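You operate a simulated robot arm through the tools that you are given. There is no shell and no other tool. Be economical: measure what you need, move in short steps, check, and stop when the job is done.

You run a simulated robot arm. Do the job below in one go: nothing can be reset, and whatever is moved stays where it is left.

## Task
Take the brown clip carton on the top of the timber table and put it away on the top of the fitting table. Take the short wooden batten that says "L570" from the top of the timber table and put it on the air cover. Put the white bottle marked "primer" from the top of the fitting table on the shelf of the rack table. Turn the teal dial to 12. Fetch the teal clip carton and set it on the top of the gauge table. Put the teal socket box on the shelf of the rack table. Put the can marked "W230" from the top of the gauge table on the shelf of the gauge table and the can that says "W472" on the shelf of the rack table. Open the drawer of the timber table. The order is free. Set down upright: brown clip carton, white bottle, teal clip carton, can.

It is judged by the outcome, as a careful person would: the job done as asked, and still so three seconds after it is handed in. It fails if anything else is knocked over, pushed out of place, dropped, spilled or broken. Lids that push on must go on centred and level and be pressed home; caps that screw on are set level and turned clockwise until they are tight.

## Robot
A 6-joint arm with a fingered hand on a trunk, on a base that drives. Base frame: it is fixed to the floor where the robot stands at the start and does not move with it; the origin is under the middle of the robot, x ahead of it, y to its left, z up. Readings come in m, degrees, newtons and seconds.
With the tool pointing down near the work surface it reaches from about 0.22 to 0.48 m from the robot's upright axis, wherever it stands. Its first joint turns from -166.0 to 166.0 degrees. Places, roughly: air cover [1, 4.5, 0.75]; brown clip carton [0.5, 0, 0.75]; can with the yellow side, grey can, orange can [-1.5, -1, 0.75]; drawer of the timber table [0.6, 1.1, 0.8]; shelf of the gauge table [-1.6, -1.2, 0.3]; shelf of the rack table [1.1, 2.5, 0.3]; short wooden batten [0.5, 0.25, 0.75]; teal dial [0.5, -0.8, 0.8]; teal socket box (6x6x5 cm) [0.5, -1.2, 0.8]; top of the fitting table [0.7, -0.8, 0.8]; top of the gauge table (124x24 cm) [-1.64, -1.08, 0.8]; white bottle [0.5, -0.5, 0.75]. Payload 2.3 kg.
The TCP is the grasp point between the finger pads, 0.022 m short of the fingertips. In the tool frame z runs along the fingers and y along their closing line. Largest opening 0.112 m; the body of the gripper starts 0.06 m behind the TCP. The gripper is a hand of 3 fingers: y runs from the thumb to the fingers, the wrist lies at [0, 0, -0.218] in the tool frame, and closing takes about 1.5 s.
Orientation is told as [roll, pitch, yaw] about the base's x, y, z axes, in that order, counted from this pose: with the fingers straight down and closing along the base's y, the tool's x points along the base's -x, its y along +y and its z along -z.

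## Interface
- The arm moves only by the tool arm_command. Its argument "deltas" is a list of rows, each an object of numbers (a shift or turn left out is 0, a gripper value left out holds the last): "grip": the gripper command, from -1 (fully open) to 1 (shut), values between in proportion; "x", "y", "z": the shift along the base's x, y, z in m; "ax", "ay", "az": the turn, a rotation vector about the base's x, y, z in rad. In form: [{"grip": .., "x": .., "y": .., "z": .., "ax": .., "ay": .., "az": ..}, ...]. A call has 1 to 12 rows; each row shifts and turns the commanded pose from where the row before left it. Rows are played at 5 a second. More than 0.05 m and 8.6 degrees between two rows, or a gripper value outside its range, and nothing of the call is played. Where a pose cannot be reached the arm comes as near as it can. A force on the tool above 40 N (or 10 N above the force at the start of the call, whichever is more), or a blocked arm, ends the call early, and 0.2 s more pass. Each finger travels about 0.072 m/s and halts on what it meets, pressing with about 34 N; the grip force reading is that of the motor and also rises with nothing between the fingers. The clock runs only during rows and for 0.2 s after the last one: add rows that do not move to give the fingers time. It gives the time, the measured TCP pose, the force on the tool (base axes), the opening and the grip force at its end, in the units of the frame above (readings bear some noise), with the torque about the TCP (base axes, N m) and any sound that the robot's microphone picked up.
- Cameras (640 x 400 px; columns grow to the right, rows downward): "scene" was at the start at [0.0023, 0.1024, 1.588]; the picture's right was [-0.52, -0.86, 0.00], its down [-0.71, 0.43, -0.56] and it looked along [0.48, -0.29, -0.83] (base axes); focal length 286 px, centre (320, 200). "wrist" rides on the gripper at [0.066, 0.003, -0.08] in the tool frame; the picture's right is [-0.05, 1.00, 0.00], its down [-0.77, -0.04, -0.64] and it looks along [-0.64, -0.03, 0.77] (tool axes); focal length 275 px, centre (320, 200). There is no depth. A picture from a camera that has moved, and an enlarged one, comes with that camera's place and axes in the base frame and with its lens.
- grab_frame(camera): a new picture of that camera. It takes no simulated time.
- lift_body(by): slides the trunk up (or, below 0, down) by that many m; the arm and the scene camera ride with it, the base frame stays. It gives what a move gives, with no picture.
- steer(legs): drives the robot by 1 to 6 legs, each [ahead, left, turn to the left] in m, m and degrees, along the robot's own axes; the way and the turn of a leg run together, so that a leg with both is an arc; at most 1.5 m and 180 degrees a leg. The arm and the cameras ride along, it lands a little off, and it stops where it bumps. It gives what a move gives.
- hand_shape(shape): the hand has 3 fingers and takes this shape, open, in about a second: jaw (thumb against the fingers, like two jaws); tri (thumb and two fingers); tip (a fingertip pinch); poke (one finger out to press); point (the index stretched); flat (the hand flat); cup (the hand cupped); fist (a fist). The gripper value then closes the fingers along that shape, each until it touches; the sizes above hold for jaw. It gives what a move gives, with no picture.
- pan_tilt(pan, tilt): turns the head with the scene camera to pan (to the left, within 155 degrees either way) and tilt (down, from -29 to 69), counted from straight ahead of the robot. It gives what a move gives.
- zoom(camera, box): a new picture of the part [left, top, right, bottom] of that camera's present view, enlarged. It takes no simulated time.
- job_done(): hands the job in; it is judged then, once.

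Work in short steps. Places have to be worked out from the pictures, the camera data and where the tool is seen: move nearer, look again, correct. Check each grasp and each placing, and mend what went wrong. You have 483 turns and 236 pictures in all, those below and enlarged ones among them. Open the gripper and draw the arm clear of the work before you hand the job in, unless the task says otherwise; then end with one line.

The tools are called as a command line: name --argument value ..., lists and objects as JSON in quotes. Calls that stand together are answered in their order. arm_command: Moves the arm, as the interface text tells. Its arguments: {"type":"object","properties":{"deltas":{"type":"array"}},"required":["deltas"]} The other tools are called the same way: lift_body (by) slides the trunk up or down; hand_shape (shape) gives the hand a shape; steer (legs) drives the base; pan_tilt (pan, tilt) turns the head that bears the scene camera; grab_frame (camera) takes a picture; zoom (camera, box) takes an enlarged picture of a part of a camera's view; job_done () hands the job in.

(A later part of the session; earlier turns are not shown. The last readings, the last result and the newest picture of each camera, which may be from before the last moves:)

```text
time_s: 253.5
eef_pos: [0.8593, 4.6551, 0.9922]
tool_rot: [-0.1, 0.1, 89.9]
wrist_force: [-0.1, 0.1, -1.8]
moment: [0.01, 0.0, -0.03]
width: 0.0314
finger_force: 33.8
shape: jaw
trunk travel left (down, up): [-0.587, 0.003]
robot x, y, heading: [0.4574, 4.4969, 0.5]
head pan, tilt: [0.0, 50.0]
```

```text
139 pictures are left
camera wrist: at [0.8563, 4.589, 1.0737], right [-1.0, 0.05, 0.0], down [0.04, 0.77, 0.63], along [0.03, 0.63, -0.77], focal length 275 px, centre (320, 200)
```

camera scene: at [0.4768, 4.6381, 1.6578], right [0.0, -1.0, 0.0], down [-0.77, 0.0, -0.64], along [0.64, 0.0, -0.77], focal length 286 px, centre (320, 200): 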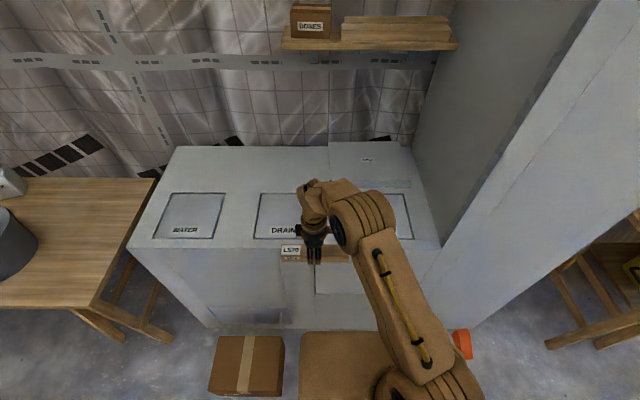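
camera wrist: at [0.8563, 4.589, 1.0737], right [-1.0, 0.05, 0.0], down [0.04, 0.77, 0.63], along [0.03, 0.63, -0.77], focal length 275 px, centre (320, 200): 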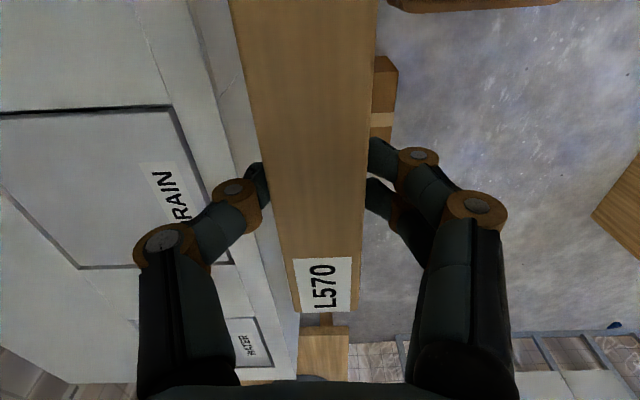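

Triangulating several views puts the AIR plate at x 0.99–1.19, y 4.325–4.53, z≈0.83, centre (1.087, 4.427). I'll shift the batten right with the arm, then drive ahead over it.

arm_command --deltas '[{"y": -0.045}, {"y": -0.045}, {"y": -0.045}, {"y": -0.045}, {"y": -0.045}, {}]'

steer --legs '[[0.16, 0, 0]]'

grab_frame --camera "wrist"

grab_frame --camera "scene"

```text
time_s: 254.9
eef_pos: [0.7917, 4.5036, 0.9522]
tool_rot: [-0.9, 2.2, 89.3]
wrist_force: [0.1, -0.1, -1.4]
moment: [0.01, 0.04, -0.01]
width: 0.031
finger_force: 34.3
shape: jaw
out of reach, approached as far as the arm can: row 2, 3, 4, 5
trunk travel left (down, up): [-0.587, 0.003]
robot x, y, heading: [0.4607, 4.498, 0.4]
head pan, tilt: [0.0, 50.0]
```

```text
time_s: 256.3
eef_pos: [0.9518, 4.5034, 0.952]
tool_rot: [-0.8, 2.1, 89.0]
wrist_force: [-0.1, -0.2, -1.1]
moment: [-0.02, 0.02, 0.0]
width: 0.0312
finger_force: 34.2
shape: jaw
trunk travel left (down, up): [-0.587, 0.003]
robot x, y, heading: [0.6145, 4.5011, -0.2]
head pan, tilt: [0.0, 50.0]
```

```text
138 pictures are left
camera wrist: at [0.9467, 4.4399, 1.0351], right [-1.0, 0.06, -0.02], down [0.04, 0.79, 0.61], along [0.05, 0.61, -0.79], focal length 275 px, centre (320, 200)
```

wrist: 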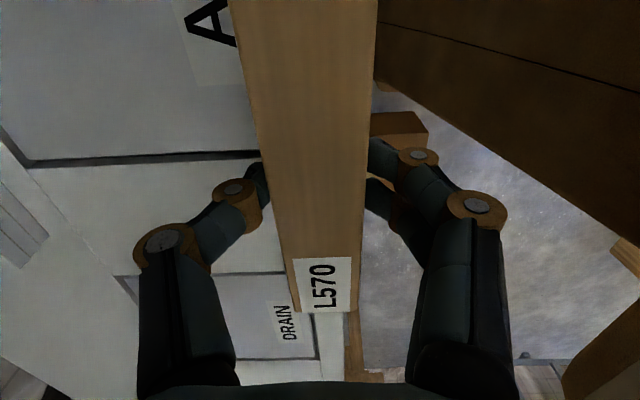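

```text
137 pictures are left
camera scene: at [0.6366, 4.6379, 1.6578], right [0.0, -1.0, 0.0], down [-0.77, 0.0, -0.64], along [0.64, 0.0, -0.77], focal length 286 px, centre (320, 200)
```

scene: 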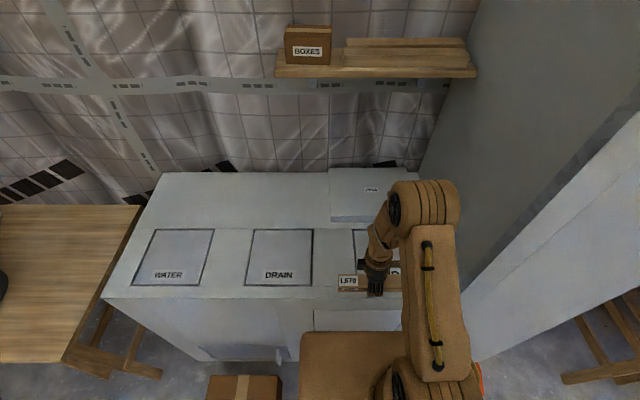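

The arm hit a wrist limit at this bearing with yaw 90. Turning the hand back about 30° avoids it, and the batten fits the plate even better at that angle.

arm_command --deltas '[{"az": -0.1, "ax": 0.037, "ay": 0.014, "z": 0.02}, {"az": -0.14, "z": 0.02}, {"az": -0.14}, {"az": -0.13}, {"y": -0.035}, {"y": -0.035}, {}]'

```text
time_s: 257.9
eef_pos: [0.9463, 4.4403, 0.9894]
tool_rot: [0.1, 0.1, 59.9]
wrist_force: [-0.5, 0.3, -1.5]
moment: [0.0, -0.02, 0.01]
width: 0.0312
finger_force: 34.3
shape: jaw
out of reach, approached as far as the arm can: row 1
trunk travel left (down, up): [-0.587, 0.003]
robot x, y, heading: [0.6188, 4.4984, 0.0]
head pan, tilt: [0.0, 50.0]
```

Orientation is level now. Extending over the plate's centre and looking down.

arm_command --deltas '[{"x": 0.045, "y": -0.005}, {"x": 0.045, "y": -0.005}, {"x": 0.045}, {}]'

grab_frame --camera "wrist"

grab_frame --camera "scene"

```text
time_s: 258.9
eef_pos: [1.0717, 4.444, 0.9848]
tool_rot: [-0.5, 0.4, 59.5]
wrist_force: [-0.1, 0.6, -0.4]
moment: [-0.01, 0.0, -0.04]
width: 0.0308
finger_force: 33.9
shape: jaw
out of reach, approached as far as the arm can: row 3
trunk travel left (down, up): [-0.587, 0.003]
robot x, y, heading: [0.619, 4.5029, 0.3]
head pan, tilt: [0.0, 50.0]
```

```text
136 pictures are left
camera wrist: at [1.0354, 4.3895, 1.0658], right [-0.84, 0.55, -0.01], down [0.42, 0.65, 0.63], along [0.35, 0.53, -0.78], focal length 275 px, centre (320, 200)
```

wrist: 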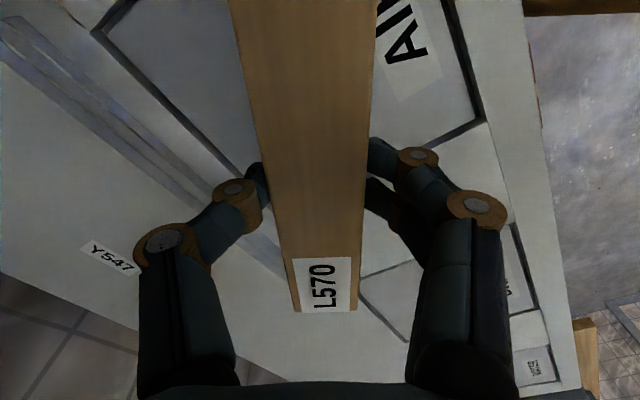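

```text
135 pictures are left
camera scene: at [0.6349, 4.6374, 1.6579], right [0.0, -1.0, 0.0], down [-0.77, 0.0, -0.64], along [0.64, 0.0, -0.77], focal length 286 px, centre (320, 200)
```

scene: 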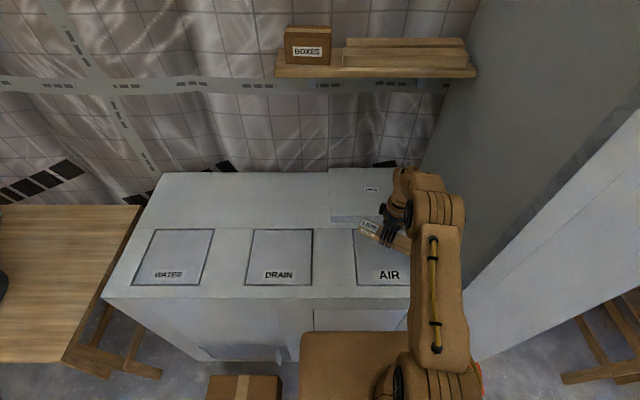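

The plate's diagonal corners give its centre at (1.08, 4.44), right under the batten. Lowering toward contact.

arm_command --deltas '[{"z": -0.04, "x": 0.005}, {"z": -0.03}, {"z": -0.02}, {"z": -0.005}, {}]'

arm_command --deltas '[{"z": -0.003}, {"z": -0.003}, {"z": -0.003}, {"z": -0.003}, {"z": -0.003}, {}]'

grab_frame --camera "wrist"

```text
time_s: 260.1
eef_pos: [1.0761, 4.4444, 0.8914]
tool_rot: [0.0, -0.1, 60.0]
wrist_force: [3.8, 0.2, 17.5]
moment: [0.01, -0.07, 0.03]
width: 0.0317
finger_force: 33.8
shape: jaw
trunk travel left (down, up): [-0.587, 0.003]
robot x, y, heading: [0.6151, 4.4976, 0.1]
head pan, tilt: [0.0, 50.0]
```

```text
time_s: 260.7
eef_pos: [1.0772, 4.4444, 0.8889]
tool_rot: [-0.5, -0.2, 59.9]
wrist_force: [-4.8, 0.2, 27.9]
moment: [-0.02, 0.06, 0.01]
width: 0.0343
finger_force: 34.2
shape: jaw
trunk travel left (down, up): [-0.587, 0.003]
robot x, y, heading: [0.6174, 4.4963, 0.2]
head pan, tilt: [0.0, 50.0]
stopped in row 2: the force on the tool passed its limit at 43 N (the readings are from after the stop); the commanded pose is now the measured one
```

```text
134 pictures are left
camera wrist: at [1.04, 4.3887, 0.97], right [-0.84, 0.54, -0.01], down [0.41, 0.65, 0.64], along [0.35, 0.53, -0.77], focal length 275 px, centre (320, 200)
```

wrist: 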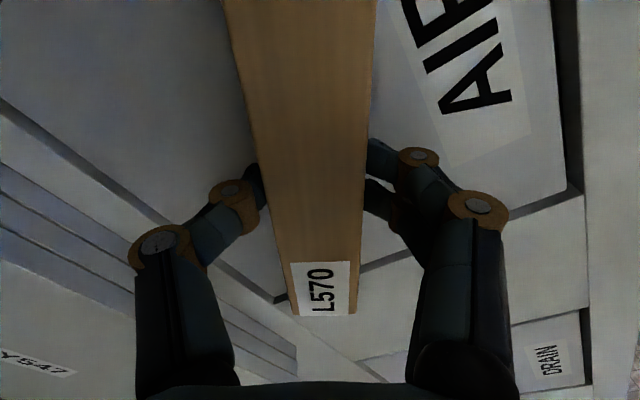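

Contact: the surface is at about 0.857. The label end is near the plate's rim, so I'll lift 6 mm, shift 12 mm back along the batten, and set it down.

arm_command --deltas '[{"z": 0.008}, {"x": -0.006, "y": -0.011}, {}, {"z": -0.002}, {"z": -0.002}, {}]'

grab_frame --camera "wrist"

```text
time_s: 262.1
eef_pos: [1.0735, 4.4335, 0.8909]
tool_rot: [-0.4, 0.0, 59.8]
wrist_force: [1.6, -0.2, 9.7]
moment: [0.05, 0.06, 0.0]
width: 0.0333
finger_force: 33.6
shape: jaw
trunk travel left (down, up): [-0.587, 0.003]
robot x, y, heading: [0.6171, 4.4987, 0.2]
head pan, tilt: [0.0, 50.0]
```

```text
133 pictures are left
camera wrist: at [1.036, 4.3781, 0.9715], right [-0.84, 0.54, -0.01], down [0.41, 0.65, 0.64], along [0.35, 0.53, -0.77], focal length 275 px, centre (320, 200)
```

wrist: 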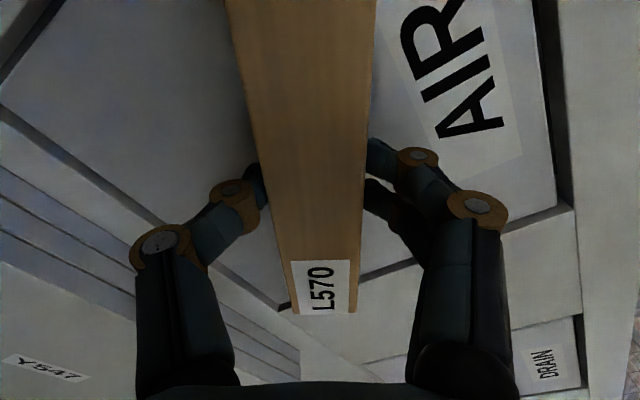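

Light contact, and the batten lies on the AIR plate. Releasing and rising.

arm_command --deltas '[{"grip": 0.3}, {"grip": 0.1}, {"grip": -0.1}, {}, {"z": 0.02}, {"z": 0.04}, {"z": 0.045}, {"z": 0.03}, {}]'

grab_frame --camera "wrist"

```text
time_s: 264.1
eef_pos: [1.0633, 4.4507, 1.019]
tool_rot: [-0.5, 0.2, 59.7]
wrist_force: [0.4, -0.2, -0.2]
moment: [-0.02, 0.03, 0.01]
width: 0.0612
finger_force: 0.0
shape: jaw
out of reach, approached as far as the arm can: row 6, 7, 8
trunk travel left (down, up): [-0.587, 0.003]
robot x, y, heading: [0.6159, 4.5016, 0.0]
head pan, tilt: [0.0, 50.0]
```

```text
132 pictures are left
camera wrist: at [1.0265, 4.3967, 1.1002], right [-0.84, 0.54, -0.01], down [0.42, 0.65, 0.63], along [0.35, 0.53, -0.77], focal length 275 px, centre (320, 200)
```

wrist: 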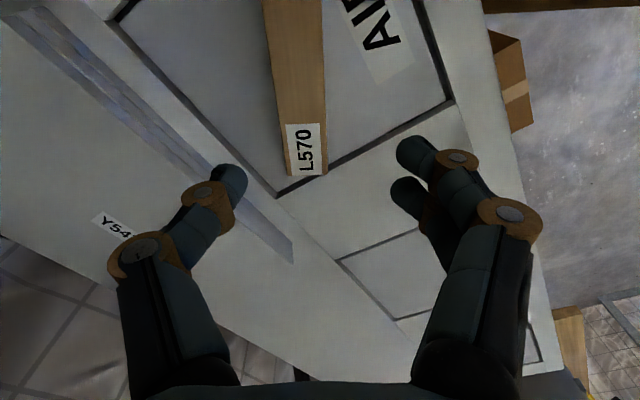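

L570 rests on the air cover. Backing away and resetting the hand's yaw before driving to the timber table's drawer.

steer --legs '[[-0.6, 0, 0]]'

arm_command --deltas '[{"az": -0.145, "x": -0.02, "grip": -1}, {"az": -0.145, "x": -0.02}, {"az": -0.145, "x": -0.02}, {"az": -0.145, "x": -0.02}, {"az": -0.145, "x": -0.02}, {"az": -0.145}, {"az": -0.145}, {"az": -0.03}, {}]'

zoom --camera "scene" --box '[220, 100, 460, 260]'

steer --legs '[[-0.05, -1.45, 0], [-0.1, -1.45, 0], [0, -0.6, 0]]'

```text
time_s: 267.4
eef_pos: [0.4716, 4.4505, 1.0201]
tool_rot: [-0.4, 0.1, 59.6]
wrist_force: [-0.2, 0.3, 0.4]
moment: [0.0, 0.0, 0.03]
width: 0.0608
finger_force: 0.0
shape: jaw
trunk travel left (down, up): [-0.587, 0.003]
robot x, y, heading: [0.0268, 4.5015, -0.2]
head pan, tilt: [0.0, 50.0]
```

```text
time_s: 269.4
eef_pos: [0.3721, 4.4511, 1.02]
tool_rot: [-0.5, 0.2, -0.4]
wrist_force: [-0.3, -0.5, 1.5]
moment: [0.02, 0.01, 0.01]
width: 0.1119
finger_force: 0.0
shape: jaw
trunk travel left (down, up): [-0.587, 0.003]
robot x, y, heading: [0.0198, 4.5004, -0.5]
head pan, tilt: [0.0, 50.0]
```

```text
2.50 times, centred on (340, 180) of scene
camera zoom: at [0.0437, 4.6382, 1.6578], right [0.0, -1.0, 0.0], down [-0.77, 0.0, -0.64], along [0.64, 0.0, -0.77], focal length 715 px, centre (270, 250)
```

zoom: 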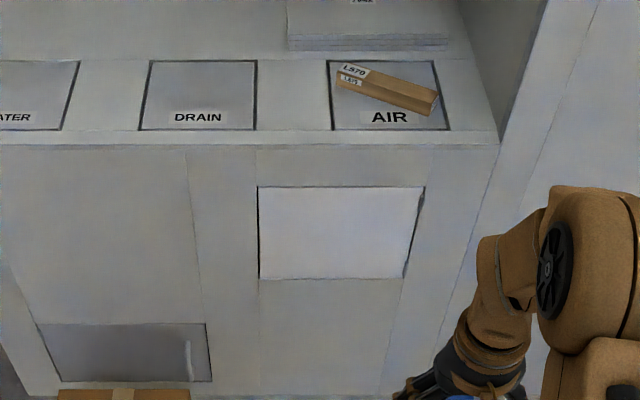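

```text
time_s: 286.3
eef_pos: [0.1665, 0.9941, 1.019]
tool_rot: [-0.5, 0.2, -0.8]
wrist_force: [0.4, 0.6, -0.7]
moment: [0.02, 0.02, 0.0]
width: 0.1118
finger_force: 0.1
shape: jaw
trunk travel left (down, up): [-0.587, 0.003]
robot x, y, heading: [-0.1821, 1.045, -0.6]
head pan, tilt: [0.0, 50.0]
```

The batten lies neatly on the AIR plate. Now at the drawer: looking.

grab_frame --camera "scene"

grab_frame --camera "wrist"

```text
130 pictures are left
camera scene: at [-0.1589, 1.1845, 1.6578], right [-0.01, -1.0, 0.0], down [-0.77, 0.01, -0.64], along [0.64, -0.01, -0.77], focal length 286 px, centre (320, 200)
```

scene: 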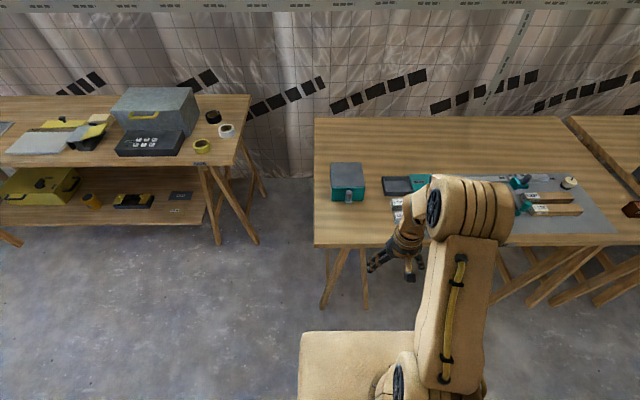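

```text
129 pictures are left
camera wrist: at [0.1008, 0.9999, 1.0998], right [0.06, 1.0, -0.01], down [0.77, -0.04, 0.63], along [0.63, -0.05, -0.77], focal length 275 px, centre (320, 200)
```

wrist: 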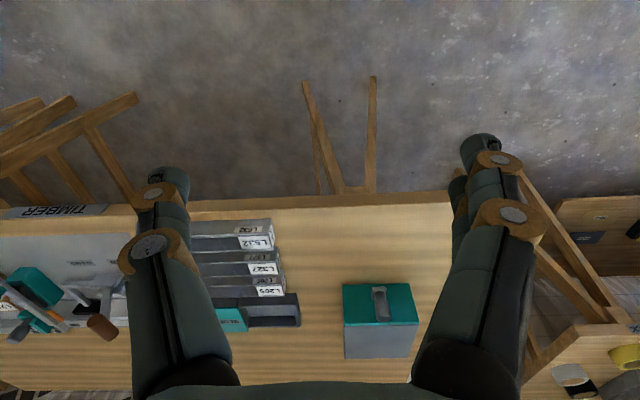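

The knob is about (0.525, 1.07, 0.85). I'll get closer and refine.

steer --legs '[[0.25, 0.0, 0.6]]'

arm_command --deltas '[{"y": 0.04}, {"y": 0.035}, {"x": -0.03, "z": -0.02}, {"x": -0.03, "z": -0.03}, {}]'

grab_frame --camera "wrist"

zoom --camera "scene" --box '[280, 150, 440, 270]'

```text
time_s: 288.1
eef_pos: [0.4172, 0.998, 1.0186]
tool_rot: [-0.5, 0.1, -0.1]
wrist_force: [0.3, 0.1, -1.1]
moment: [-0.03, 0.03, 0.0]
width: 0.1119
finger_force: 0.1
shape: jaw
trunk travel left (down, up): [-0.587, 0.003]
robot x, y, heading: [0.0703, 1.0456, 0.0]
head pan, tilt: [0.0, 50.0]
```

```text
time_s: 289.3
eef_pos: [0.3586, 1.0754, 0.9702]
tool_rot: [-0.5, 0.2, -0.1]
wrist_force: [0.3, 0.5, 0.3]
moment: [0.01, 0.02, 0.02]
width: 0.112
finger_force: 0.0
shape: jaw
trunk travel left (down, up): [-0.587, 0.003]
robot x, y, heading: [0.0737, 1.0432, 0.1]
head pan, tilt: [0.0, 50.0]
```

```text
128 pictures are left
camera wrist: at [0.2912, 1.0794, 1.0505], right [0.05, 1.0, -0.01], down [0.77, -0.03, 0.63], along [0.63, -0.04, -0.77], focal length 275 px, centre (320, 200)
```

wrist: 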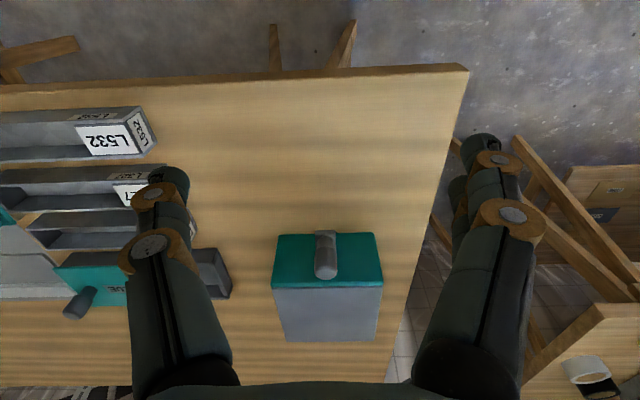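

```text
3.33 times, centred on (360, 210) of scene
camera zoom: at [0.0883, 1.1837, 1.6578], right [0.0, -1.0, 0.0], down [-0.77, 0.0, -0.64], along [0.64, 0.0, -0.77], focal length 953 px, centre (187, 167)
```

zoom: 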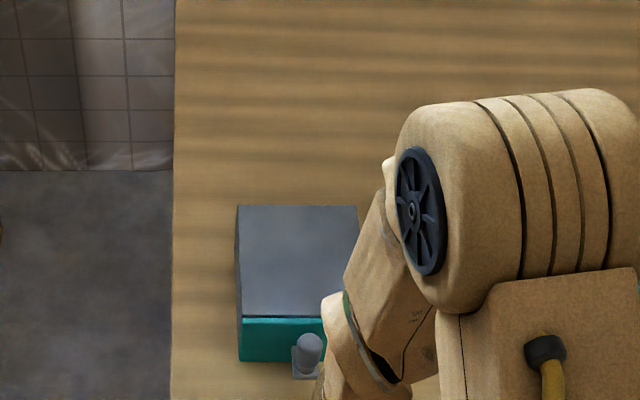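

The handle is an upright post with its top at (0.525, 1.071, 0.88), standing just in front of the drawer face. I'll move above it, then come down around it.

arm_command --deltas '[{"x": 0.045, "grip": -0.2}, {"x": 0.045}, {"x": 0.045}, {"x": 0.0315, "y": -0.004}, {}]'

grab_frame --camera "wrist"

```text
time_s: 290.5
eef_pos: [0.525, 1.0735, 0.9688]
tool_rot: [-0.5, 0.2, -0.1]
wrist_force: [-0.3, -0.7, 0.1]
moment: [0.0, -0.04, -0.04]
width: 0.0677
finger_force: 0.1
shape: jaw
trunk travel left (down, up): [-0.587, 0.003]
robot x, y, heading: [0.0716, 1.046, -0.1]
head pan, tilt: [0.0, 50.0]
```

```text
126 pictures are left
camera wrist: at [0.4579, 1.0766, 1.0495], right [0.05, 1.0, -0.01], down [0.77, -0.03, 0.63], along [0.63, -0.04, -0.77], focal length 275 px, centre (320, 200)
```

wrist: 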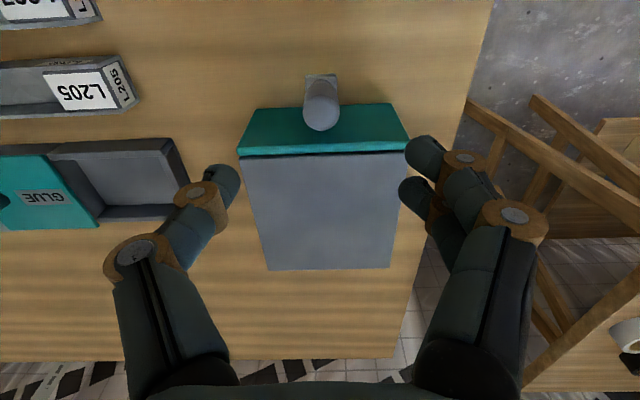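

Aligned within 2 mm. Descending around the post and closing.

arm_command --deltas '[{"z": -0.04, "x": 0.001}, {"z": -0.04}, {"z": -0.021}, {}, {"grip": 0.1}, {"grip": 0.4}, {"grip": 0.7}, {}, {}]'

grab_frame --camera "wrist"

```text
time_s: 292.5
eef_pos: [0.5244, 1.071, 0.8688]
tool_rot: [-0.5, 0.2, 0.0]
wrist_force: [-0.9, 1.5, 0.2]
moment: [0.01, -0.03, 0.01]
width: 0.0178
finger_force: 0.0
shape: jaw
trunk travel left (down, up): [-0.587, 0.003]
robot x, y, heading: [0.0672, 1.0443, 0.3]
head pan, tilt: [0.0, 50.0]
```

```text
125 pictures are left
camera wrist: at [0.4574, 1.0743, 0.9501], right [0.05, 1.0, -0.01], down [0.77, -0.03, 0.63], along [0.63, -0.04, -0.77], focal length 275 px, centre (320, 200)
```

wrist: 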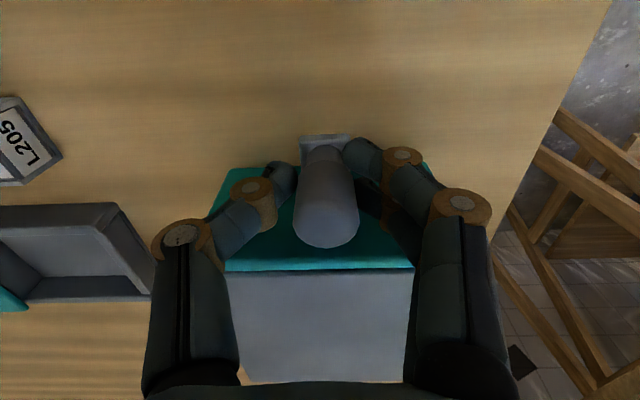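

Nearly closed; tighten fully, then pull back in small steps.

arm_command --deltas '[{"grip": 0.9}, {"grip": 1}, {}, {"x": -0.01}, {"x": -0.01}, {"x": -0.01}, {}]'

grab_frame --camera "wrist"

```text
time_s: 294.1
eef_pos: [0.4956, 1.0697, 0.8691]
tool_rot: [-0.5, 0.2, -0.1]
wrist_force: [0.8, -1.8, 0.7]
moment: [0.0, -0.03, -0.04]
width: 0.0145
finger_force: 33.2
shape: jaw
trunk travel left (down, up): [-0.587, 0.003]
robot x, y, heading: [0.0703, 1.0442, -0.0]
head pan, tilt: [0.0, 50.0]
```

```text
124 pictures are left
camera wrist: at [0.4284, 1.0741, 0.9495], right [0.05, 1.0, -0.01], down [0.77, -0.03, 0.63], along [0.63, -0.04, -0.77], focal length 275 px, centre (320, 200)
```

wrist: 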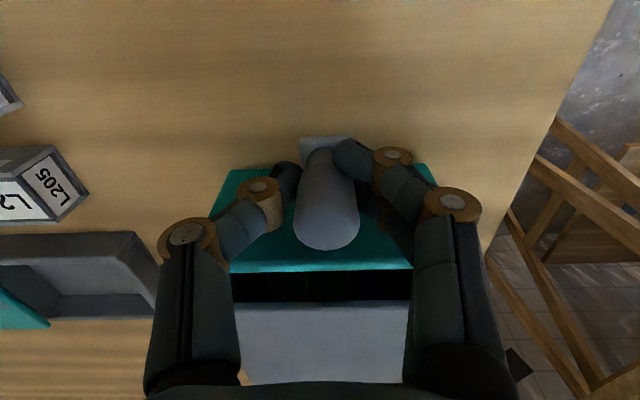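

The drawer slides with me, opening 3 cm so far. Pulling further, watching force.

arm_command --deltas '[{"x": -0.012}, {"x": -0.012}, {"x": -0.012}, {"x": -0.012}, {"x": -0.012}, {}]'

grab_frame --camera "wrist"

```text
time_s: 295.5
eef_pos: [0.4339, 1.0695, 0.8697]
tool_rot: [-0.5, 0.1, -0.1]
wrist_force: [0.4, 3.2, 3.8]
moment: [0.11, -0.04, -0.03]
width: 0.0142
finger_force: 34.0
shape: jaw
trunk travel left (down, up): [-0.587, 0.003]
robot x, y, heading: [0.0692, 1.0493, 0.1]
head pan, tilt: [0.0, 50.0]
```

```text
123 pictures are left
camera wrist: at [0.3669, 1.0739, 0.9492], right [0.05, 1.0, -0.01], down [0.77, -0.03, 0.63], along [0.63, -0.04, -0.77], focal length 275 px, centre (320, 200)
```

wrist: 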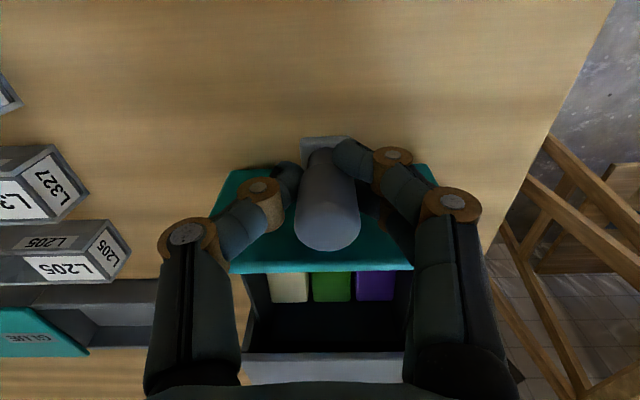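

It is open 9 cm, with its contents visible. A little more, to find the stop gently.

arm_command --deltas '[{"x": -0.006}, {"x": -0.006}, {"x": -0.006}, {}]'

```text
time_s: 296.5
eef_pos: [0.4164, 1.0702, 0.8682]
tool_rot: [-0.6, 0.2, -0.2]
wrist_force: [0.0, 1.5, 1.0]
moment: [0.07, 0.02, 0.0]
width: 0.0145
finger_force: 33.6
shape: jaw
trunk travel left (down, up): [-0.587, 0.003]
robot x, y, heading: [0.0684, 1.0415, -0.2]
head pan, tilt: [0.0, 50.0]
```

Open about 11 cm with no resistance; I stop here so the drawer doesn't come out. Releasing and rising straight up.

arm_command --deltas '[{"grip": 0.7}, {"grip": 0.3}, {"grip": 0.0}, {}, {"z": 0.03}, {"z": 0.04}, {"z": 0.045}, {"z": 0.045}, {}]'

grab_frame --camera "wrist"

```text
time_s: 298.5
eef_pos: [0.418, 1.0676, 1.0294]
tool_rot: [-0.5, 0.1, -0.2]
wrist_force: [0.8, 0.4, -0.2]
moment: [-0.01, 0.0, 0.03]
width: 0.0554
finger_force: 0.0
shape: jaw
trunk travel left (down, up): [-0.587, 0.003]
robot x, y, heading: [0.0703, 1.0457, 0.1]
head pan, tilt: [0.0, 50.0]
```

```text
122 pictures are left
camera wrist: at [0.3519, 1.071, 1.1102], right [0.05, 1.0, -0.01], down [0.77, -0.03, 0.63], along [0.63, -0.04, -0.77], focal length 275 px, centre (320, 200)
```

wrist: 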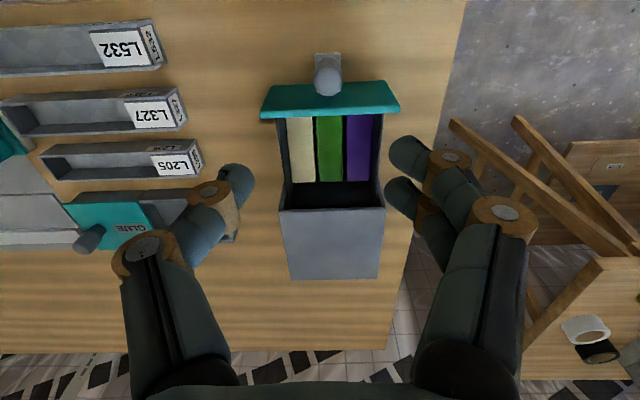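

The drawer is open. Next the brown carton: backing off and driving right.

steer --legs '[[-0.25, 0, 0], [0, -1.03, 0], [0.12, 0, 0]]'

grab_frame --camera "wrist"

grab_frame --camera "scene"

```text
time_s: 306.0
eef_pos: [0.2922, 0.0354, 1.0292]
tool_rot: [-0.4, 0.2, -0.4]
wrist_force: [0.6, 0.2, -0.2]
moment: [-0.02, 0.05, 0.04]
width: 0.0555
finger_force: 0.1
shape: jaw
trunk travel left (down, up): [-0.587, 0.003]
robot x, y, heading: [-0.0572, 0.0156, -0.4]
head pan, tilt: [0.0, 50.0]
```

```text
121 pictures are left
camera wrist: at [0.2256, 0.0399, 1.1098], right [0.05, 1.0, -0.01], down [0.77, -0.04, 0.63], along [0.63, -0.04, -0.77], focal length 275 px, centre (320, 200)
```

wrist: 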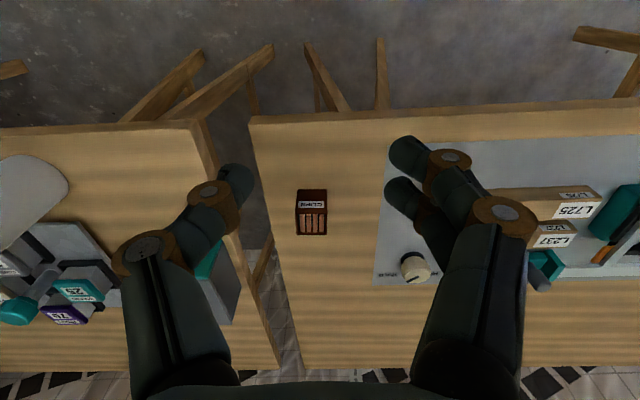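

```text
120 pictures are left
camera scene: at [-0.0367, 0.1543, 1.6578], right [0.0, -1.0, 0.0], down [-0.77, 0.0, -0.64], along [0.64, 0.0, -0.77], focal length 286 px, centre (320, 200)
```

scene: 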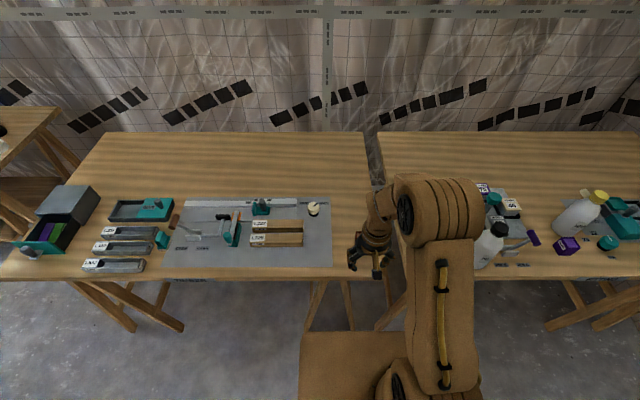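

The brown carton is at about (0.483, 0.013). I'll drive ahead, go above it and check.

steer --legs '[[0.13, 0, 0.4]]'

arm_command --deltas '[{"x": 0.01, "y": -0.02, "z": -0.04, "grip": -0.4}, {"z": -0.04}, {}]'

grab_frame --camera "wrist"

```text
time_s: 307.3
eef_pos: [0.4228, 0.0386, 1.0293]
tool_rot: [-0.5, 0.1, 0.0]
wrist_force: [0.7, -0.4, 0.6]
moment: [-0.02, 0.01, -0.01]
width: 0.0554
finger_force: 0.1
shape: jaw
trunk travel left (down, up): [-0.587, 0.003]
robot x, y, heading: [0.0799, 0.0141, 0.2]
head pan, tilt: [0.0, 50.0]
```

```text
time_s: 308.1
eef_pos: [0.4331, 0.0193, 0.95]
tool_rot: [-0.5, 0.3, -0.1]
wrist_force: [0.6, -0.3, -0.3]
moment: [0.02, 0.0, -0.02]
width: 0.0783
finger_force: 0.2
shape: jaw
trunk travel left (down, up): [-0.587, 0.003]
robot x, y, heading: [0.0781, 0.014, 0.3]
head pan, tilt: [0.0, 50.0]
```

```text
119 pictures are left
camera wrist: at [0.3658, 0.0229, 1.0307], right [0.05, 1.0, -0.01], down [0.77, -0.03, 0.63], along [0.63, -0.04, -0.77], focal length 275 px, centre (320, 200)
```

wrist: 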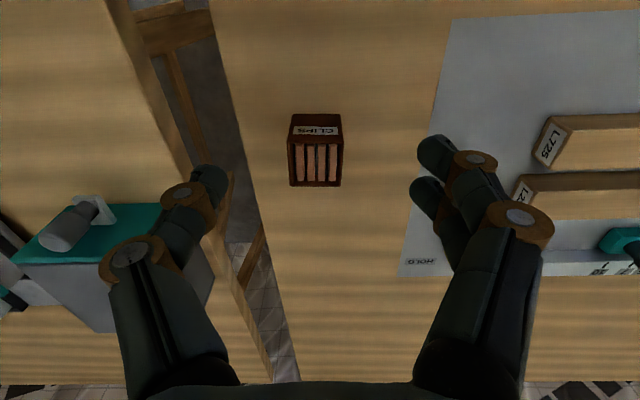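

The carton is at (0.481, 0.012) and square to the hand. Descending and gripping.

arm_command --deltas '[{"x": 0.045, "y": -0.007}, {"x": 0.003, "z": -0.04}, {"z": -0.04}, {"z": -0.028}, {}, {"grip": 0.0}, {"grip": 0.3}, {"grip": 0.6}, {}, {}]'

grab_frame --camera "wrist"

```text
time_s: 310.3
eef_pos: [0.4816, 0.0114, 0.8407]
tool_rot: [-0.5, 0.1, 0.0]
wrist_force: [0.9, 0.5, -0.5]
moment: [0.02, 0.0, -0.01]
width: 0.0353
finger_force: 33.9
shape: jaw
trunk travel left (down, up): [-0.587, 0.003]
robot x, y, heading: [0.0762, 0.014, 0.3]
head pan, tilt: [0.0, 50.0]
```

```text
118 pictures are left
camera wrist: at [0.4148, 0.0148, 0.9228], right [0.05, 1.0, -0.01], down [0.77, -0.03, 0.63], along [0.63, -0.04, -0.77], focal length 275 px, centre (320, 200)
```

wrist: 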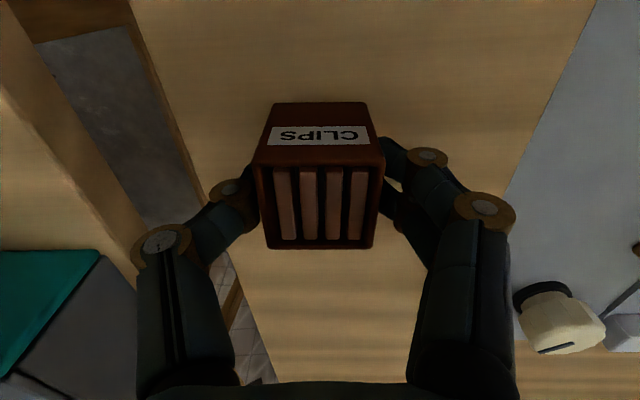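

Gripped, width 0.035. A clear, easy spot on the fitting table is near (0.415, -0.59), between the purple carton and the lever. Lifting and driving over.

arm_command --deltas '[{"z": 0.02}, {"z": 0.04}, {"z": 0.045}, {"z": 0.045}, {"z": 0.045}, {"x": -0.03}, {}]'

steer --legs '[[-0.3, 0, 0], [0, -0.6, 0], [0.2, 0, 0]]'

grab_frame --camera "wrist"

grab_frame --camera "scene"

```text
time_s: 311.9
eef_pos: [0.4505, 0.0099, 1.0368]
tool_rot: [-0.6, 0.2, 0.0]
wrist_force: [1.1, -0.2, -1.1]
moment: [0.01, -0.05, -0.04]
width: 0.0354
finger_force: 34.3
shape: jaw
trunk travel left (down, up): [-0.587, 0.003]
robot x, y, heading: [0.0762, 0.0167, 0.3]
head pan, tilt: [0.0, 50.0]
```

```text
time_s: 318.1
eef_pos: [0.3553, -0.5847, 1.0357]
tool_rot: [-0.5, 0.2, 0.1]
wrist_force: [0.1, 0.0, -0.2]
moment: [-0.01, 0.03, -0.03]
width: 0.0353
finger_force: 33.8
shape: jaw
trunk travel left (down, up): [-0.587, 0.003]
robot x, y, heading: [-0.0201, -0.5778, 0.3]
head pan, tilt: [0.0, 50.0]
```

```text
117 pictures are left
camera wrist: at [0.2886, -0.5812, 1.117], right [0.05, 1.0, -0.01], down [0.77, -0.03, 0.63], along [0.63, -0.04, -0.77], focal length 275 px, centre (320, 200)
```

wrist: 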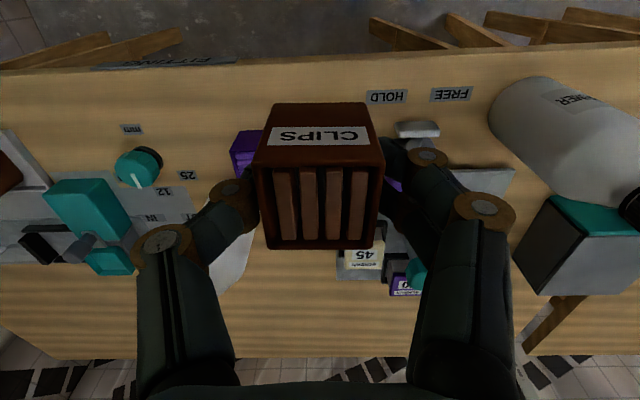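

```text
116 pictures are left
camera scene: at [-0.0024, -0.4405, 1.6578], right [0.01, -1.0, 0.0], down [-0.77, 0.0, -0.64], along [0.64, 0.0, -0.77], focal length 286 px, centre (320, 200)
```

scene: 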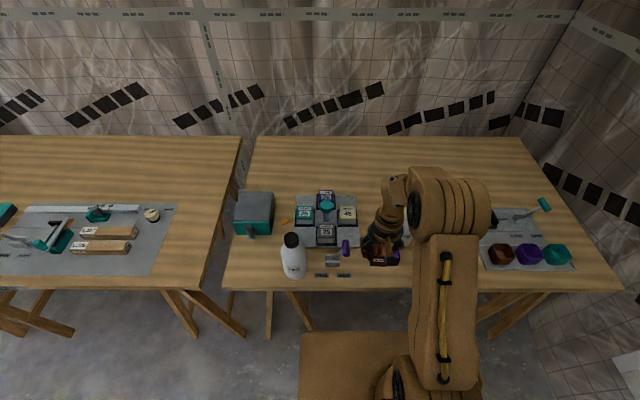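

The space at (0.415, -0.59) is clear on both sides. Lowering the brown carton there.

arm_command --deltas '[{"x": 0.03, "y": -0.003}, {"x": 0.03, "y": -0.002}, {"z": -0.045}, {"z": -0.045}, {"z": -0.045}, {"z": -0.04}, {"z": -0.01}, {}]'

grab_frame --camera "wrist"

```text
time_s: 319.9
eef_pos: [0.4141, -0.5894, 0.8513]
tool_rot: [-0.5, 0.2, 0.1]
wrist_force: [-0.4, -0.1, -1.5]
moment: [0.01, 0.02, -0.01]
width: 0.0352
finger_force: 34.0
shape: jaw
trunk travel left (down, up): [-0.587, 0.003]
robot x, y, heading: [-0.0204, -0.5812, 0.2]
head pan, tilt: [0.0, 50.0]
```

```text
115 pictures are left
camera wrist: at [0.348, -0.5851, 0.9318], right [0.05, 1.0, -0.01], down [0.77, -0.03, 0.63], along [0.63, -0.04, -0.77], focal length 275 px, centre (320, 200)
```

wrist: 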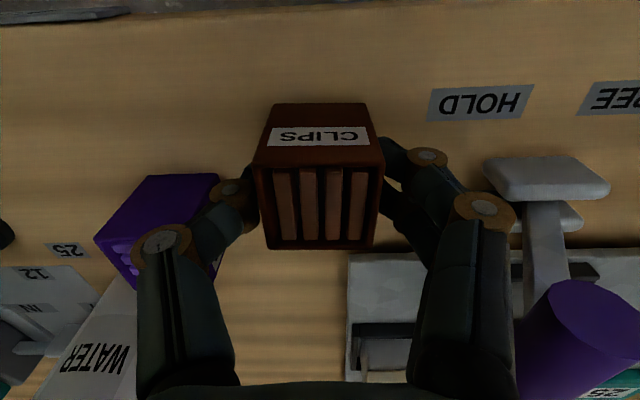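

The purple carton's corner is nearer than I thought, about 12 mm from the thumb. I'll shift 2 cm left before setting down.

arm_command --deltas '[{"y": 0.02}, {}, {"z": -0.003}, {"z": -0.003}, {"z": -0.002}, {}]'

```text
time_s: 321.3
eef_pos: [0.415, -0.5694, 0.844]
tool_rot: [-0.6, 0.3, 0.0]
wrist_force: [0.1, -0.6, -1.7]
moment: [0.0, -0.02, 0.05]
width: 0.035
finger_force: 34.2
shape: jaw
trunk travel left (down, up): [-0.587, 0.003]
robot x, y, heading: [-0.0215, -0.5801, 0.2]
head pan, tilt: [0.0, 50.0]
```

arm_command --deltas '[{"z": -0.002}, {}]'

arm_command --deltas '[{"z": -0.002}, {}]'

```text
time_s: 321.9
eef_pos: [0.415, -0.5699, 0.8409]
tool_rot: [-0.5, 0.2, 0.1]
wrist_force: [-0.3, -0.3, 0.1]
moment: [0.05, 0.01, -0.01]
width: 0.0353
finger_force: 34.3
shape: jaw
trunk travel left (down, up): [-0.587, 0.003]
robot x, y, heading: [-0.0208, -0.5779, -0.1]
head pan, tilt: [0.0, 50.0]
```

```text
time_s: 322.5
eef_pos: [0.4144, -0.5694, 0.8404]
tool_rot: [-0.5, -0.1, 0.1]
wrist_force: [3.4, 1.2, 15.5]
moment: [0.05, -0.02, -0.01]
width: 0.0357
finger_force: 33.8
shape: jaw
trunk travel left (down, up): [-0.587, 0.003]
robot x, y, heading: [-0.0204, -0.5794, 0.2]
head pan, tilt: [0.0, 50.0]
```

Contact, +15 N. Opening moderately and rising.

arm_command --deltas '[{"grip": 0.3}, {"grip": 0.1}, {"grip": 0.0}, {}, {"z": 0.03}, {"z": 0.04}, {"z": 0.045}, {"z": 0.045}, {}]'

grab_frame --camera "wrist"

```text
time_s: 324.5
eef_pos: [0.4145, -0.5679, 1.0]
tool_rot: [-0.5, 0.2, 0.1]
wrist_force: [-0.7, 0.6, -0.4]
moment: [0.0, 0.0, 0.0]
width: 0.0554
finger_force: 0.1
shape: jaw
trunk travel left (down, up): [-0.587, 0.003]
robot x, y, heading: [-0.0226, -0.5807, 0.1]
head pan, tilt: [0.0, 50.0]
```

```text
114 pictures are left
camera wrist: at [0.3478, -0.5646, 1.0813], right [0.05, 1.0, -0.01], down [0.77, -0.03, 0.63], along [0.63, -0.04, -0.77], focal length 275 px, centre (320, 200)
```

wrist: 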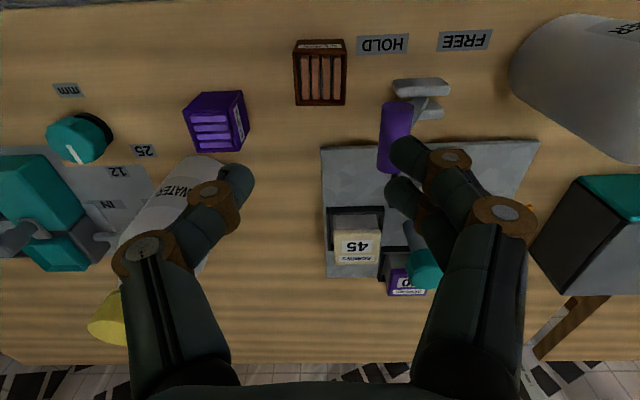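

The brown carton stands free on the fitting table. Now the teal socket box: backing off, driving right and looking at the tray.

steer --legs '[[-0.15, 0, 0], [0, -0.6, 0], [0.15, 0, 0]]'

grab_frame --camera "wrist"

zoom --camera "wrist" --box '[200, 20, 440, 170]'

```text
time_s: 329.8
eef_pos: [0.4153, -1.1547, 0.999]
tool_rot: [-0.5, 0.3, 0.4]
wrist_force: [0.3, -0.9, -0.4]
moment: [0.03, 0.03, 0.02]
width: 0.055
finger_force: 0.1
shape: jaw
trunk travel left (down, up): [-0.587, 0.003]
robot x, y, heading: [-0.0189, -1.1715, 0.7]
head pan, tilt: [0.0, 50.0]
```

```text
113 pictures are left
camera wrist: at [0.3486, -1.1518, 1.0808], right [0.04, 1.0, -0.01], down [0.77, -0.03, 0.63], along [0.63, -0.03, -0.77], focal length 275 px, centre (320, 200)
```

wrist: 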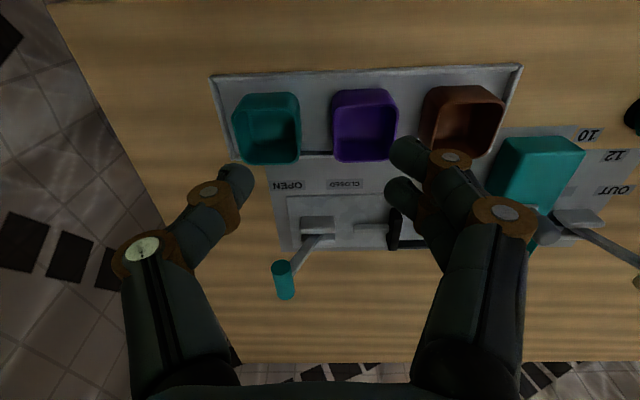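

```text
2.67 times, centred on (320, 95) of wrist
camera zoom: at [0.3486, -1.1518, 1.0808], right [0.04, 1.0, -0.01], down [0.77, -0.03, 0.63], along [0.63, -0.03, -0.77], focal length 734 px, centre (320, 480)
```

zoom: 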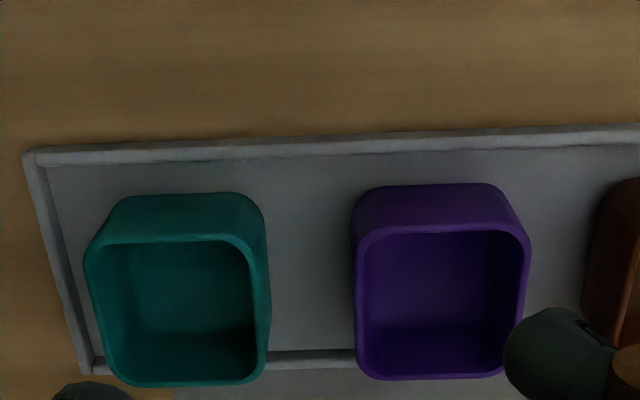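

The gap between teal and purple is about 28 mm, enough for a finger. The box centre is about (0.458, -1.204). I'll back off, tilt the hand 45° again, and approach with the base.

steer --legs '[[-0.25, 0, -0.5], [0, -0.13, 0]]'

arm_command --deltas '[{"x": 0.02, "y": 0.03, "grip": -0.45}, {"x": 0.02, "y": 0.03, "z": -0.02}, {"x": 0.02, "y": 0.02, "z": -0.03, "ay": -0.08}, {"x": 0.01, "z": -0.02, "ay": -0.13}, {"ay": -0.13, "z": -0.02}, {"ay": -0.13, "z": -0.02}, {"ay": -0.13}, {"ay": -0.13}, {"ay": -0.055}, {}]'

grab_frame --camera "wrist"

```text
time_s: 332.5
eef_pos: [0.1651, -1.2874, 1.0015]
tool_rot: [-0.5, 0.2, 0.1]
wrist_force: [-0.2, 0.2, 0.2]
moment: [-0.02, 0.0, 0.02]
width: 0.0554
finger_force: 0.3
shape: jaw
trunk travel left (down, up): [-0.587, 0.003]
robot x, y, heading: [-0.2721, -1.3012, 0.2]
head pan, tilt: [0.0, 50.0]
```

```text
time_s: 334.7
eef_pos: [0.2308, -1.2434, 0.8915]
tool_rot: [-11.1, -32.9, 1.2]
wrist_force: [-1.1, 0.1, 0.1]
moment: [0.01, 0.01, -0.02]
width: 0.0806
finger_force: 0.0
shape: jaw
out of reach, approached as far as the arm can: row 6, 7, 8, 9
trunk travel left (down, up): [-0.587, 0.003]
robot x, y, heading: [-0.2714, -1.2996, 0.4]
head pan, tilt: [0.0, 50.0]
```

```text
111 pictures are left
camera wrist: at [0.1319, -1.2279, 0.9223], right [0.12, 0.98, -0.14], down [0.3, 0.09, 0.95], along [0.95, -0.16, -0.28], focal length 275 px, centre (320, 200)
```

wrist: 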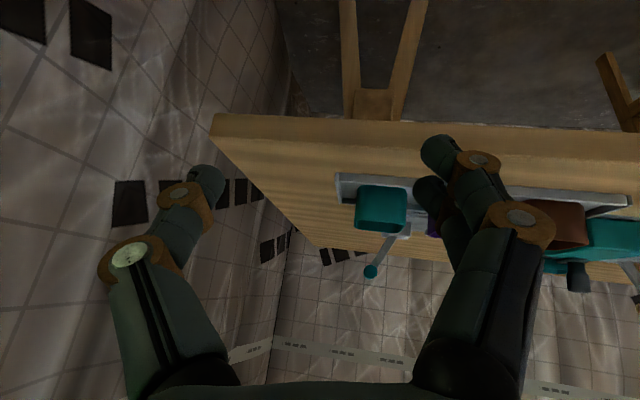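

The tilt is skewed again, as before. I'll move left to the known good pose, straighten the closing line, and finish the tilt.

arm_command --deltas '[{"y": 0.04}, {"ax": 0.084, "az": 0.039, "y": 0.005}, {"ax": 0.084, "az": 0.039}, {"ay": -0.105}, {"ay": -0.105}, {}]'

```text
time_s: 336.1
eef_pos: [0.2314, -1.1963, 0.8932]
tool_rot: [0.2, -45.0, -0.7]
wrist_force: [-0.7, 0.3, 0.0]
moment: [-0.02, -0.01, 0.0]
width: 0.0806
finger_force: 0.0
shape: jaw
trunk travel left (down, up): [-0.587, 0.003]
robot x, y, heading: [-0.2703, -1.2966, 0.2]
head pan, tilt: [0.0, 50.0]
```

A clean 45° now. Checking the box from this pose before driving in.

steer --legs '[[0.1, 0, 0]]'

grab_frame --camera "wrist"

```text
time_s: 337.3
eef_pos: [0.3332, -1.1956, 0.8928]
tool_rot: [0.2, -44.8, -0.6]
wrist_force: [0.2, 0.4, -0.4]
moment: [0.01, 0.0, 0.01]
width: 0.0807
finger_force: 0.0
shape: jaw
trunk travel left (down, up): [-0.587, 0.003]
robot x, y, heading: [-0.1703, -1.2926, 0.5]
head pan, tilt: [0.0, 50.0]
```

```text
110 pictures are left
camera wrist: at [0.229, -1.1924, 0.9034], right [0.04, 1.0, 0.04], down [0.1, -0.04, 0.99], along [0.99, -0.04, -0.1], focal length 275 px, centre (320, 200)
```

wrist: 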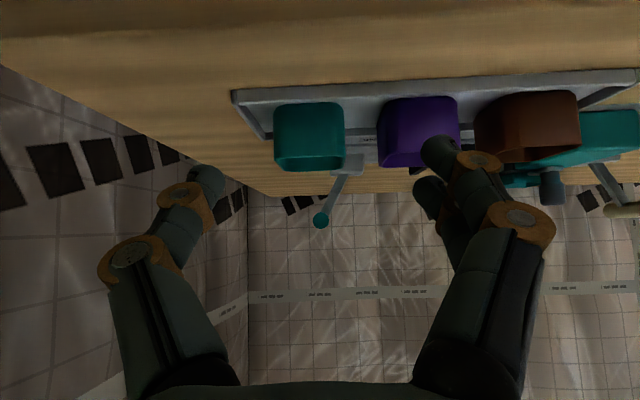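

The box is centred at y≈-1.207 with a gap of about 26 mm to the purple one. I'll shift right 11 mm, go ahead 0.128, and check alignment from above before lowering.

steer --legs '[[0.128, -0.011, -0.3]]'

grab_frame --camera "wrist"

```text
time_s: 338.6
eef_pos: [0.4627, -1.2104, 0.8923]
tool_rot: [0.2, -44.9, -0.9]
wrist_force: [-0.3, -0.8, -0.3]
moment: [0.05, -0.03, 0.03]
width: 0.0811
finger_force: 0.0
shape: jaw
trunk travel left (down, up): [-0.587, 0.003]
robot x, y, heading: [-0.0413, -1.3081, 0.3]
head pan, tilt: [0.0, 50.0]
```

```text
109 pictures are left
camera wrist: at [0.3577, -1.2055, 0.9033], right [0.05, 1.0, 0.04], down [0.1, -0.04, 0.99], along [0.99, -0.04, -0.1], focal length 275 px, centre (320, 200)
```

wrist: 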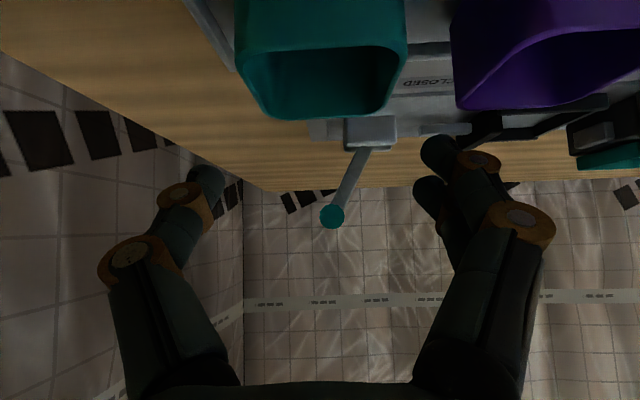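

Estimates of the gap differ between views, so I'll check the fingers against the boxes with the head camera before lowering.

pan_tilt --pan -8 --tilt 60

zoom --camera "scene" --box '[250, 120, 410, 240]'

zoom --camera "wrist" --box '[160, 0, 480, 200]'

```text
time_s: 339.3
eef_pos: [0.4619, -1.2094, 0.8925]
tool_rot: [0.2, -45.0, -0.9]
wrist_force: [-0.5, -0.2, -0.1]
moment: [-0.02, -0.03, 0.0]
width: 0.081
finger_force: 0.0
shape: jaw
trunk travel left (down, up): [-0.587, 0.003]
robot x, y, heading: [-0.0412, -1.3089, 0.1]
head pan, tilt: [-8.0, 60.0]
```

```text
3.33 times, centred on (330, 180) of scene
camera zoom: at [-0.035, -1.1784, 1.6453], right [-0.14, -0.99, 0.0], down [-0.86, 0.12, -0.5], along [0.5, -0.07, -0.87], focal length 953 px, centre (287, 267)
```

zoom: 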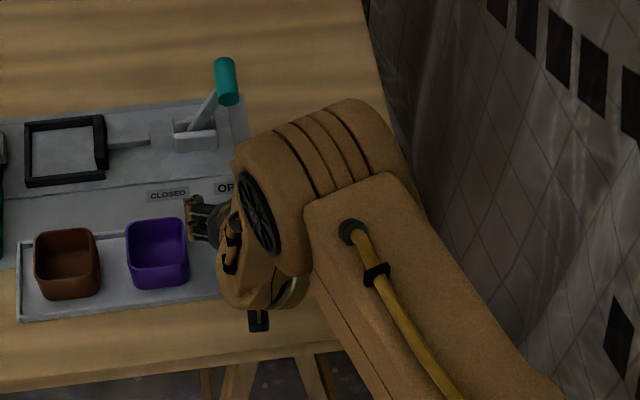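

```text
2.00 times, centred on (320, 100) of wrist
camera zoom: at [0.3572, -1.2054, 0.9036], right [0.05, 1.0, 0.04], down [0.1, -0.04, 0.99], along [0.99, -0.04, -0.1], focal length 551 px, centre (320, 400)
```

zoom: 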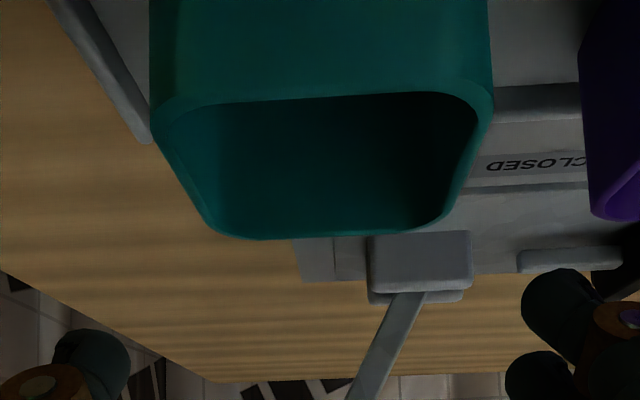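

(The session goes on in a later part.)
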